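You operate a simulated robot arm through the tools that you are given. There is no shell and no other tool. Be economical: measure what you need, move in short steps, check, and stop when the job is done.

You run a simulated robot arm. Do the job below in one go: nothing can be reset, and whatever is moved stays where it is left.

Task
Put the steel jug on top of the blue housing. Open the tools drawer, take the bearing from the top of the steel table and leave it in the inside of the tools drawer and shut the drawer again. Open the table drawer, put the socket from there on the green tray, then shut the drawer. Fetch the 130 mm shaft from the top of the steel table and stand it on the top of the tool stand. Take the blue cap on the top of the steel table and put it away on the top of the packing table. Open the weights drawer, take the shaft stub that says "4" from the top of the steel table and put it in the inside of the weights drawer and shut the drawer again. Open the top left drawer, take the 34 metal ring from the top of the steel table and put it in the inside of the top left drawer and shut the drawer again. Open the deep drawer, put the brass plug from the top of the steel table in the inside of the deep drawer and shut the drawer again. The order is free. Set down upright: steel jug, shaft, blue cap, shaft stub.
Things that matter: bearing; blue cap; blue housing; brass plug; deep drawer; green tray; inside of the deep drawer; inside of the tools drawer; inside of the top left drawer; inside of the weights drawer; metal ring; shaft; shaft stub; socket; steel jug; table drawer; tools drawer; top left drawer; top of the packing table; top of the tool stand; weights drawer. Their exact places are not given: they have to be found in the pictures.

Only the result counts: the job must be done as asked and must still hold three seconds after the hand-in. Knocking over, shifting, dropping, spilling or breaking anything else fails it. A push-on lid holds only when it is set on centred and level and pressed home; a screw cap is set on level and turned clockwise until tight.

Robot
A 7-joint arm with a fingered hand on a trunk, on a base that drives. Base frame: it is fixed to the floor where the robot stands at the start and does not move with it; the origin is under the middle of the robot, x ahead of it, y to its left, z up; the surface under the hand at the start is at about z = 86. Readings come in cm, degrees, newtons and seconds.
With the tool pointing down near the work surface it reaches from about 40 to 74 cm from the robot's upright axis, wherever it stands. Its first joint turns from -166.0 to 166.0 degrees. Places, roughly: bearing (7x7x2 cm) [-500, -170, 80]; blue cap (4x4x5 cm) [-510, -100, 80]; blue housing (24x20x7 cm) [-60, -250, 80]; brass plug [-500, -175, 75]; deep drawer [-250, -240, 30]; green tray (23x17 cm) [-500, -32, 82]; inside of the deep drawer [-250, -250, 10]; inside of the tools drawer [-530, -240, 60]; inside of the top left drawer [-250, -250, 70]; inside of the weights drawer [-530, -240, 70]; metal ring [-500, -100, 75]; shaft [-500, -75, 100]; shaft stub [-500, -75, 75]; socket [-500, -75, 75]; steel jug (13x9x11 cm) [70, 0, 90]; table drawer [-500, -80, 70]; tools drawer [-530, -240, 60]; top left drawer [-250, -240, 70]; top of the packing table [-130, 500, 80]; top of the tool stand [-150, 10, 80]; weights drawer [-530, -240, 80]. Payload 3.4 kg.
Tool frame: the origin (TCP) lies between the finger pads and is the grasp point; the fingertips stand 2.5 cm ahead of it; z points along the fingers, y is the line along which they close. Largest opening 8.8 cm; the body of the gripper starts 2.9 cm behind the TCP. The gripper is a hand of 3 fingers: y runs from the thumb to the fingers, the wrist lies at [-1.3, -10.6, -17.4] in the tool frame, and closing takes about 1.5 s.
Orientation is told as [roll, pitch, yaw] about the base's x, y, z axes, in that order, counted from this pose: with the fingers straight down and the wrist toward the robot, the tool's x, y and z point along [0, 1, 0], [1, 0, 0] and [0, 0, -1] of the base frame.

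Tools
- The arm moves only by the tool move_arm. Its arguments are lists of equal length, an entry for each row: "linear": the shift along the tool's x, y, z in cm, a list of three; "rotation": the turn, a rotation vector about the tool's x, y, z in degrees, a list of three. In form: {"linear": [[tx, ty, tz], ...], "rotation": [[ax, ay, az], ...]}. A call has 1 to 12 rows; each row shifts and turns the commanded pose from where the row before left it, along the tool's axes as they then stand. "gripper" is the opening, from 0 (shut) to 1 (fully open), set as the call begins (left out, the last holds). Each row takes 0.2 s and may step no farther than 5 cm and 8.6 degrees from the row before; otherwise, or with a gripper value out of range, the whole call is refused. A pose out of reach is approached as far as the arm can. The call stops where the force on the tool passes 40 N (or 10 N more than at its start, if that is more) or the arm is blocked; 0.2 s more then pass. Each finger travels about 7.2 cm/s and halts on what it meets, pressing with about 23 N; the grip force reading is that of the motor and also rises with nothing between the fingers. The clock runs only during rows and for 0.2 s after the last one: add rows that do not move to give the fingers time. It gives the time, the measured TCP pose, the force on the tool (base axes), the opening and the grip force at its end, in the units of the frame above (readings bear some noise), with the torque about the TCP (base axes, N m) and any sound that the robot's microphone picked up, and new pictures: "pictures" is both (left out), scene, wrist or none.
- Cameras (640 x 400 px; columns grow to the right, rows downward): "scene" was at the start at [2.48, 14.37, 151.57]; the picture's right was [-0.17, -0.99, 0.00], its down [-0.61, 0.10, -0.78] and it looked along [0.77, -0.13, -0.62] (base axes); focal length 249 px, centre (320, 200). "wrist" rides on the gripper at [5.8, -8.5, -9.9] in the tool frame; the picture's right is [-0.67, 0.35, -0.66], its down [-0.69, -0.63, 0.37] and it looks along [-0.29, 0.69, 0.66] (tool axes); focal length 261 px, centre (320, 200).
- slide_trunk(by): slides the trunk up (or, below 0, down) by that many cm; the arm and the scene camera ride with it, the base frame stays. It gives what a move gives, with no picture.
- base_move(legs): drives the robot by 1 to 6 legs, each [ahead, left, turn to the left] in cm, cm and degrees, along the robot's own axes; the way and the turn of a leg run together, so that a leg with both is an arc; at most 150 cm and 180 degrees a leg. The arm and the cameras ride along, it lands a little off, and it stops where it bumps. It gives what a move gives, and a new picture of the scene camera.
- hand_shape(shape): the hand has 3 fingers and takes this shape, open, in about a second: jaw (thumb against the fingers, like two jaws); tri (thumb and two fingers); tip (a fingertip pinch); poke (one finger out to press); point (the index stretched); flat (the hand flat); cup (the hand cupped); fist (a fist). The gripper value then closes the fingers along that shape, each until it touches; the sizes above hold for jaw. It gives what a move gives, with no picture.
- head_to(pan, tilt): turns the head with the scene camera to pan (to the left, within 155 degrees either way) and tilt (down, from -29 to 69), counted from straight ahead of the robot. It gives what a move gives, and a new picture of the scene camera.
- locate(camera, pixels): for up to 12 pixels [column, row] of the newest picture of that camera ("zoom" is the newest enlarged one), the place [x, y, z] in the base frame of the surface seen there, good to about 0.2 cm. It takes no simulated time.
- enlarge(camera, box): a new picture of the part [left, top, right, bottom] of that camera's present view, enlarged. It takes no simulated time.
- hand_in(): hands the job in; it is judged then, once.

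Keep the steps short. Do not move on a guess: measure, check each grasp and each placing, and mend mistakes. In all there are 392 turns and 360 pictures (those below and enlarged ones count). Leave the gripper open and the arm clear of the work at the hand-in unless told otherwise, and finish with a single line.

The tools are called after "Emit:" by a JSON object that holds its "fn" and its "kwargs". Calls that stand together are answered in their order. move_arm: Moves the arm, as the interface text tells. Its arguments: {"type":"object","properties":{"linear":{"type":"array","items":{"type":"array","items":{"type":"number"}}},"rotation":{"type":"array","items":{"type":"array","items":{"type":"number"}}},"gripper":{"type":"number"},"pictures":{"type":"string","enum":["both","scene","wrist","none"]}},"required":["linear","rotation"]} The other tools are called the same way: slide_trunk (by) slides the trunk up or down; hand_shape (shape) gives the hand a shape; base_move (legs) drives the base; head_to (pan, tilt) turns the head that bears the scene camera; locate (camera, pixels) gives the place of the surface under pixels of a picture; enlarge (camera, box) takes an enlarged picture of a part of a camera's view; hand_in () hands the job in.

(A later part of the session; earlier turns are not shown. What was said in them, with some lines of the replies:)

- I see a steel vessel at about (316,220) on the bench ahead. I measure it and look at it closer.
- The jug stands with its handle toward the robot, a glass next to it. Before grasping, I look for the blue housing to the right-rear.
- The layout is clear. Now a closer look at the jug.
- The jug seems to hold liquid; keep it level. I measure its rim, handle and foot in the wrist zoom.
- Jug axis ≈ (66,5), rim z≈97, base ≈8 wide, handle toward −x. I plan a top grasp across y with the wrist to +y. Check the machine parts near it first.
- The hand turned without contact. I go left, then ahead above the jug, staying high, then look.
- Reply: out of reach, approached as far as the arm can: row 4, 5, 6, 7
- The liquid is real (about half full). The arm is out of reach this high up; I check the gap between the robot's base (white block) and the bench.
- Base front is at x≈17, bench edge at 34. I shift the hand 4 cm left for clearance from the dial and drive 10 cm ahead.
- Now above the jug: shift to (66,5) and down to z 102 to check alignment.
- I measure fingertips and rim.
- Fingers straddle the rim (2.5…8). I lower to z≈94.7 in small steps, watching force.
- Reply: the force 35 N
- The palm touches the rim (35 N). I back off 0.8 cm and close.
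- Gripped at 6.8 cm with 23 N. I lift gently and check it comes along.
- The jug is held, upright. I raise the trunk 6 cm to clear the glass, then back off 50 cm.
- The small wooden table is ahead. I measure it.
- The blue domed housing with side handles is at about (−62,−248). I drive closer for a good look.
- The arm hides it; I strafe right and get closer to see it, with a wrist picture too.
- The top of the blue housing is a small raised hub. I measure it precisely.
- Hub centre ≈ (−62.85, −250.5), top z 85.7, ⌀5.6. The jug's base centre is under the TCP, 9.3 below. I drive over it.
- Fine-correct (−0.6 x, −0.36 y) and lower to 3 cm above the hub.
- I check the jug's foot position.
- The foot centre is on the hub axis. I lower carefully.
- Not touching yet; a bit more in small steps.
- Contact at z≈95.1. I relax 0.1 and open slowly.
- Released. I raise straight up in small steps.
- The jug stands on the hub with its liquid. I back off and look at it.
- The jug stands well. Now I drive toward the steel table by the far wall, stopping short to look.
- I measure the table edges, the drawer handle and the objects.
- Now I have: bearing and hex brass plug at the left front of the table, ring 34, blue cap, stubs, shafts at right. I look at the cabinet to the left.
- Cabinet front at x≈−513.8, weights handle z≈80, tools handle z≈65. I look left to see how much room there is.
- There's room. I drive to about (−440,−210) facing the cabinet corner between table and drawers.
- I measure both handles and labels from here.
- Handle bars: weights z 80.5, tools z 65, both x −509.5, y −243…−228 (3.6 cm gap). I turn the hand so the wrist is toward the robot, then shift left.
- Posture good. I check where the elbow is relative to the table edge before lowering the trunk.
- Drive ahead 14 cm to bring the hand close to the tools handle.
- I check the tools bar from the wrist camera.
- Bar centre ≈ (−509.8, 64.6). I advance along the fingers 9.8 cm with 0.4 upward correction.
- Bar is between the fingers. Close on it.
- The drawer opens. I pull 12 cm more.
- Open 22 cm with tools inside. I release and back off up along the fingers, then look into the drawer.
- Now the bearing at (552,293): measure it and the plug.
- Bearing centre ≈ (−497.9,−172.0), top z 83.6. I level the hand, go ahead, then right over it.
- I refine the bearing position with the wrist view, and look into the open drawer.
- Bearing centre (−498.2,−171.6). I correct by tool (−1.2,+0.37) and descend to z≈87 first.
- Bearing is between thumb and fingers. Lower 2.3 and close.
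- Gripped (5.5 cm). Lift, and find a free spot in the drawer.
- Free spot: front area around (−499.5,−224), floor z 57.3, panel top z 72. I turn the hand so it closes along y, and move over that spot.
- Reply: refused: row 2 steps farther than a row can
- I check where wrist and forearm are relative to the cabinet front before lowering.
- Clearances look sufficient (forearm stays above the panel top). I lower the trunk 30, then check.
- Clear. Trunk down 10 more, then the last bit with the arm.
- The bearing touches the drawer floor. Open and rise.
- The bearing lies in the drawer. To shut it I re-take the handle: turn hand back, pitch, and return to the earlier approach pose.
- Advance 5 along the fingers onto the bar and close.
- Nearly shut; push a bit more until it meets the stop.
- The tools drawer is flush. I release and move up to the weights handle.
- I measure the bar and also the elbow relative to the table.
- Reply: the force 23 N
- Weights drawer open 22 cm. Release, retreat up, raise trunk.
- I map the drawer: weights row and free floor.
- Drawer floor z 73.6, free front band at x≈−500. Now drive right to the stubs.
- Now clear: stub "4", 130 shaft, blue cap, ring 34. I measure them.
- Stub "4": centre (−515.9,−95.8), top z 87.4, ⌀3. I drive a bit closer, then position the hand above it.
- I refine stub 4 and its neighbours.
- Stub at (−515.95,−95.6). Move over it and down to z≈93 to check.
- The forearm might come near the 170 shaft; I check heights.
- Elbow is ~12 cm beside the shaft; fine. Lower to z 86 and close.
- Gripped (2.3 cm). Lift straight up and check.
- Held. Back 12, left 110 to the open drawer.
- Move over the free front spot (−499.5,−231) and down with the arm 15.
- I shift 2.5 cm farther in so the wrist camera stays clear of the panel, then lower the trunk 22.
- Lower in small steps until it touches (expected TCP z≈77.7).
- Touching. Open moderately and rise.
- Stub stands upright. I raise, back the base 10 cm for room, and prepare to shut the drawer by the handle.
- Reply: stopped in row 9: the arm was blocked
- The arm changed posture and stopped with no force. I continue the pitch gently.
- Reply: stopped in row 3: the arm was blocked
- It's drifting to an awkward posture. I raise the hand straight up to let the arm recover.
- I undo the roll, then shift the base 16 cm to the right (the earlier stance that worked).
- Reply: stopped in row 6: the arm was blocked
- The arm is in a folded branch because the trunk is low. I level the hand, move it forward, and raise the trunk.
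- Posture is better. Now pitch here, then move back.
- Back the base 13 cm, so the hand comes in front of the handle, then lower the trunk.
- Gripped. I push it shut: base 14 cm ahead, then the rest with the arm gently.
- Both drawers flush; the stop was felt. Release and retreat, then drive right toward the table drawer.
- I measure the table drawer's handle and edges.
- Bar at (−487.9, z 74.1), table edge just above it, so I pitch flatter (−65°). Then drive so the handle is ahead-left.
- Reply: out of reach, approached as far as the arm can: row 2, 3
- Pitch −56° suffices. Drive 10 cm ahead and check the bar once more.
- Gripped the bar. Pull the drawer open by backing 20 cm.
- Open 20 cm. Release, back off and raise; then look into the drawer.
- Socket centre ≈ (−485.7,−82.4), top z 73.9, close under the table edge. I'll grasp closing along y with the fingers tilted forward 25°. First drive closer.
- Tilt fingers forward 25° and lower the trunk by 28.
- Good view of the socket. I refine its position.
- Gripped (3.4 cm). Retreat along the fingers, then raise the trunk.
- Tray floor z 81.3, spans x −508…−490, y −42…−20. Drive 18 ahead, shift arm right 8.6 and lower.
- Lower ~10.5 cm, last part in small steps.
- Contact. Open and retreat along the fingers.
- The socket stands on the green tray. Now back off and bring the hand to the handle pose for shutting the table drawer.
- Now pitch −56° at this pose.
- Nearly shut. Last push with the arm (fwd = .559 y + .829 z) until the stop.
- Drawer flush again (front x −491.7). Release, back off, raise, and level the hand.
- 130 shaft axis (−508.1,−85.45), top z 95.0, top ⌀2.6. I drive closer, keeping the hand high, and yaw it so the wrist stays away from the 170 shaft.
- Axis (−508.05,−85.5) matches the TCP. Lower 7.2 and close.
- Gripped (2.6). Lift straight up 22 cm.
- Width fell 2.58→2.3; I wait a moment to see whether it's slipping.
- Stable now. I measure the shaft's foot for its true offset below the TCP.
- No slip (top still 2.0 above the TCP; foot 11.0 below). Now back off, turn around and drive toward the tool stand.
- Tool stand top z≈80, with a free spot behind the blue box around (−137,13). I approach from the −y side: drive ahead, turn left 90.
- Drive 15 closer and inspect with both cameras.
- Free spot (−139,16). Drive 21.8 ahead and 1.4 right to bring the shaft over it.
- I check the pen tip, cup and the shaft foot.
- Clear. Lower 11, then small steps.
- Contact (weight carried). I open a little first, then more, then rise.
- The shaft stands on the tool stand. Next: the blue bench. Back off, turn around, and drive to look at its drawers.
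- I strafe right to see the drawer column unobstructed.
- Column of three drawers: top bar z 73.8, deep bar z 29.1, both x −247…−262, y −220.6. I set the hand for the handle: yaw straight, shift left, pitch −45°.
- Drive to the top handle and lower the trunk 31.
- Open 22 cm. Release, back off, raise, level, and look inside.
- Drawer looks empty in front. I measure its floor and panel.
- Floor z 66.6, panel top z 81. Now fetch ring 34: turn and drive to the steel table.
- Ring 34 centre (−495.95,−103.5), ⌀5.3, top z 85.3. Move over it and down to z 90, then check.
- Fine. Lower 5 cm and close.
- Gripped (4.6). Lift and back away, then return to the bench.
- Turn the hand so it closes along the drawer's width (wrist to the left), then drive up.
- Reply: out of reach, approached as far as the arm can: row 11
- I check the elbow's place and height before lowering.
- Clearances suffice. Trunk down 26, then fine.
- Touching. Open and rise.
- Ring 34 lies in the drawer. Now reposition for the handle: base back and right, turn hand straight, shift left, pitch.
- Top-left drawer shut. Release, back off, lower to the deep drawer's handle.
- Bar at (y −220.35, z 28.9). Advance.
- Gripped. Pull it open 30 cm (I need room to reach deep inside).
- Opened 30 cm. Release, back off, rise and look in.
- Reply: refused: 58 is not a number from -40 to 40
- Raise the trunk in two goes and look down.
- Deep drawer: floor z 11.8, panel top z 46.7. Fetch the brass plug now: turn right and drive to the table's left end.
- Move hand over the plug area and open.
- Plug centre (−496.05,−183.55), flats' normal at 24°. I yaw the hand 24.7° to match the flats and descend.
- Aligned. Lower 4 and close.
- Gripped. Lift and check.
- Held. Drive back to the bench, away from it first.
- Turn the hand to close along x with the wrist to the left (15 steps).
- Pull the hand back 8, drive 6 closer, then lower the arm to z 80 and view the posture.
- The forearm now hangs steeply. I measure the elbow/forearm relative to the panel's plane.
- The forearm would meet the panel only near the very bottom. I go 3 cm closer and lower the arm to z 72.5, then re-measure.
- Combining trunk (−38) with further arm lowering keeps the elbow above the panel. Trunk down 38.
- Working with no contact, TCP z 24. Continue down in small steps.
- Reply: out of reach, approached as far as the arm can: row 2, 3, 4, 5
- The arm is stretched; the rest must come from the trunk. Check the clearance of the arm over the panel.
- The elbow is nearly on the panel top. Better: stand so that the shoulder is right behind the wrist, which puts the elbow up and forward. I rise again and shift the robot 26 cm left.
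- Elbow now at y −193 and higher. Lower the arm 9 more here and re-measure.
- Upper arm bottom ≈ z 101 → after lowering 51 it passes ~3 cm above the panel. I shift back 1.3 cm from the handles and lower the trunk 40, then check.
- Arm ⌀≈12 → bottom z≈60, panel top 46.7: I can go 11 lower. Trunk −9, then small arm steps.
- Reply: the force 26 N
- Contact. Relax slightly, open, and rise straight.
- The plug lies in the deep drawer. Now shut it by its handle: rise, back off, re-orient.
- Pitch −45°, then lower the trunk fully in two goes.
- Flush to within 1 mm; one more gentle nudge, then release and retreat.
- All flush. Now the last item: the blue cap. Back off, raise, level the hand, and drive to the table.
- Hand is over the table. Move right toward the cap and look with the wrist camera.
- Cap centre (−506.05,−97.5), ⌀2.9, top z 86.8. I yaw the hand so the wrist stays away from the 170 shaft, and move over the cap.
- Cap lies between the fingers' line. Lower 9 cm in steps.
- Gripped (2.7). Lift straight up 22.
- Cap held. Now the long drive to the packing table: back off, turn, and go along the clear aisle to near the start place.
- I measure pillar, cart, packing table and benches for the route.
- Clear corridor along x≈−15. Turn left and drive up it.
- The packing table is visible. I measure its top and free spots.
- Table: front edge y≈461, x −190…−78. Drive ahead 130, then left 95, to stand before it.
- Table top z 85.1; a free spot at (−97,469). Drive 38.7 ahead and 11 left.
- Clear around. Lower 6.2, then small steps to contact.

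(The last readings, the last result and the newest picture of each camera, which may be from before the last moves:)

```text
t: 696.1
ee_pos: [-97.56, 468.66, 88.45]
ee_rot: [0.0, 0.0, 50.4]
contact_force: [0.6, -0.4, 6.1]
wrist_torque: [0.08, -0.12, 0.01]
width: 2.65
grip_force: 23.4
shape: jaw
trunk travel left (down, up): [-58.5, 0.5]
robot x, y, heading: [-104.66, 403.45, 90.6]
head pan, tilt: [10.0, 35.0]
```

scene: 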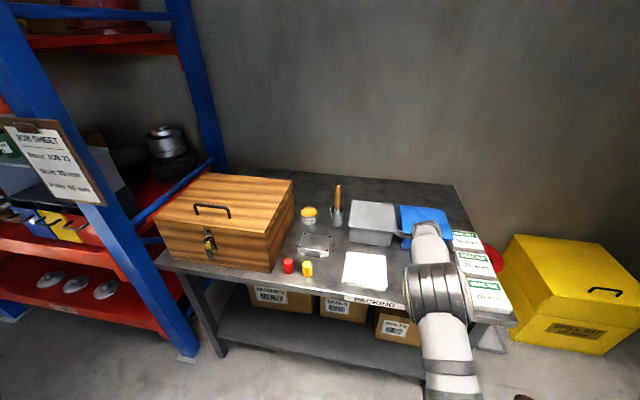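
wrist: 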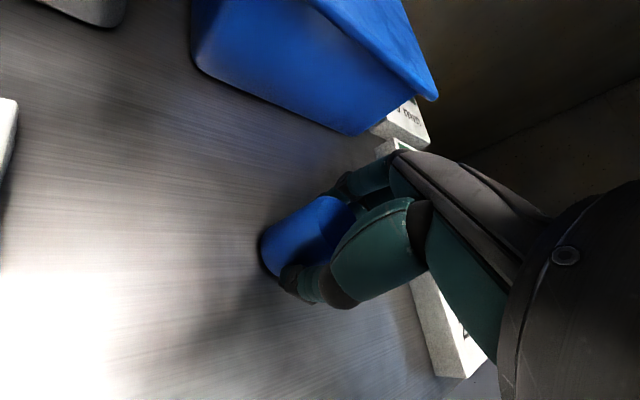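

Contact. Open a little, then more, and rise.

Emit:
{"fn": "move_arm", "kwargs": {"linear": [[0, 0, 0], [0, 0, 0], [0, 0, 0]], "rotation": [[0, 0, 0], [0, 0, 0], [0, 0, 0]], "gripper": 0.38, "pictures": "none"}}

Emit:
{"fn": "move_arm", "kwargs": {"linear": [[0, 0, 0], [0, 0, 0], [0, 0, -1], [0, 0, -3], [0, 0, -4], [0, 0, -5], [0, 0, -4], [0, 0, 0]], "rotation": [[0, 0, 0], [0, 0, 0], [0, 0, 0], [0, 0, 0], [0, 0, 0], [0, 0, 0], [0, 0, 0], [0, 0, 0]], "gripper": 0.6, "pictures": "wrist"}}

Emit:
{"fn": "base_move", "kwargs": {"legs": [[-40, 0, 0]]}}

Emit:
{"fn": "enlarge", "kwargs": {"camera": "scene", "box": [270, 140, 450, 250]}}

```text
t: 696.9
ee_pos: [-97.75, 468.65, 88.25]
ee_rot: [0.1, 0.0, 50.4]
contact_force: [0.3, 0.6, -0.3]
wrist_torque: [0.04, -0.01, 0.01]
width: 3.34
grip_force: 0.1
shape: jaw
trunk travel left (down, up): [-58.5, 0.5]
robot x, y, heading: [-104.65, 403.36, 90.9]
head pan, tilt: [10.0, 35.0]
```

```text
t: 698.7
ee_pos: [-97.46, 468.59, 105.23]
ee_rot: [0.0, 0.1, 50.4]
contact_force: [-0.3, 0.2, 0.8]
wrist_torque: [-0.04, 0.0, -0.01]
width: 5.26
grip_force: 0.1
shape: jaw
trunk travel left (down, up): [-58.5, 0.5]
robot x, y, heading: [-104.48, 403.56, 90.7]
head pan, tilt: [10.0, 35.0]
```

wrist: 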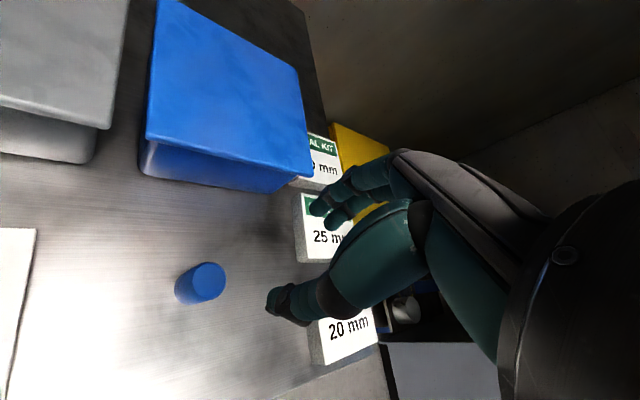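

```text
t: 701.2
ee_pos: [-97.0, 428.19, 105.18]
ee_rot: [0.0, 0.1, 50.3]
contact_force: [-0.7, 0.2, -0.2]
wrist_torque: [-0.02, -0.02, 0.0]
width: 5.26
grip_force: 0.1
shape: jaw
trunk travel left (down, up): [-58.5, 0.5]
robot x, y, heading: [-104.55, 363.19, 90.8]
head pan, tilt: [10.0, 35.0]
```

scene: 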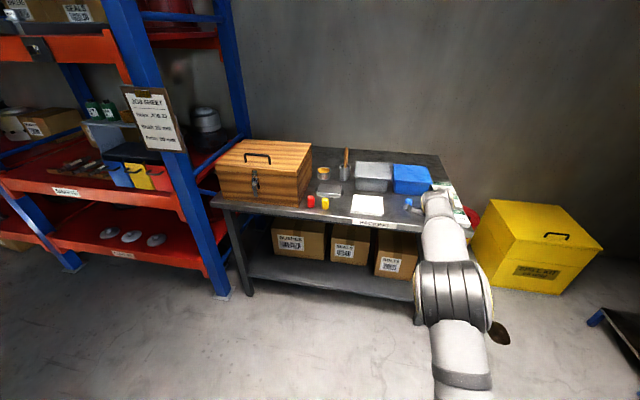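

```text
3.56 times, centred on (360, 195) of scene
```

zoom: 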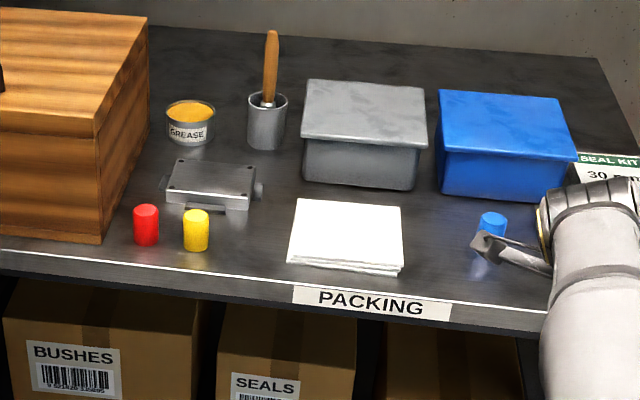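

The blue cap stands upright on the packing table, and the arm is clear. I open the gripper fully and hand in.

Emit:
{"fn": "move_arm", "kwargs": {"linear": [[0, 0, 0], [0, 0, 0], [0, 0, 0], [0, 0, 0]], "rotation": [[0, 0, 0], [0, 0, 0], [0, 0, 0], [0, 0, 0]], "gripper": 1, "pictures": "none"}}

Emit:
{"fn": "hand_in", "kwargs": {}}

```text
t: 702.2
ee_pos: [-96.91, 428.34, 105.19]
ee_rot: [0.0, 0.1, 50.3]
contact_force: [-0.6, 0.9, 0.1]
wrist_torque: [0.02, 0.02, -0.01]
width: 8.77
grip_force: 0.1
shape: jaw
trunk travel left (down, up): [-58.5, 0.5]
robot x, y, heading: [-104.42, 363.58, 90.4]
head pan, tilt: [10.0, 35.0]
```

```text
The job is handed in.
```

All eight transfers are done: each item was seen in its place after release, all five drawers are shut, and the job was handed in with the gripper open and the arm clear.
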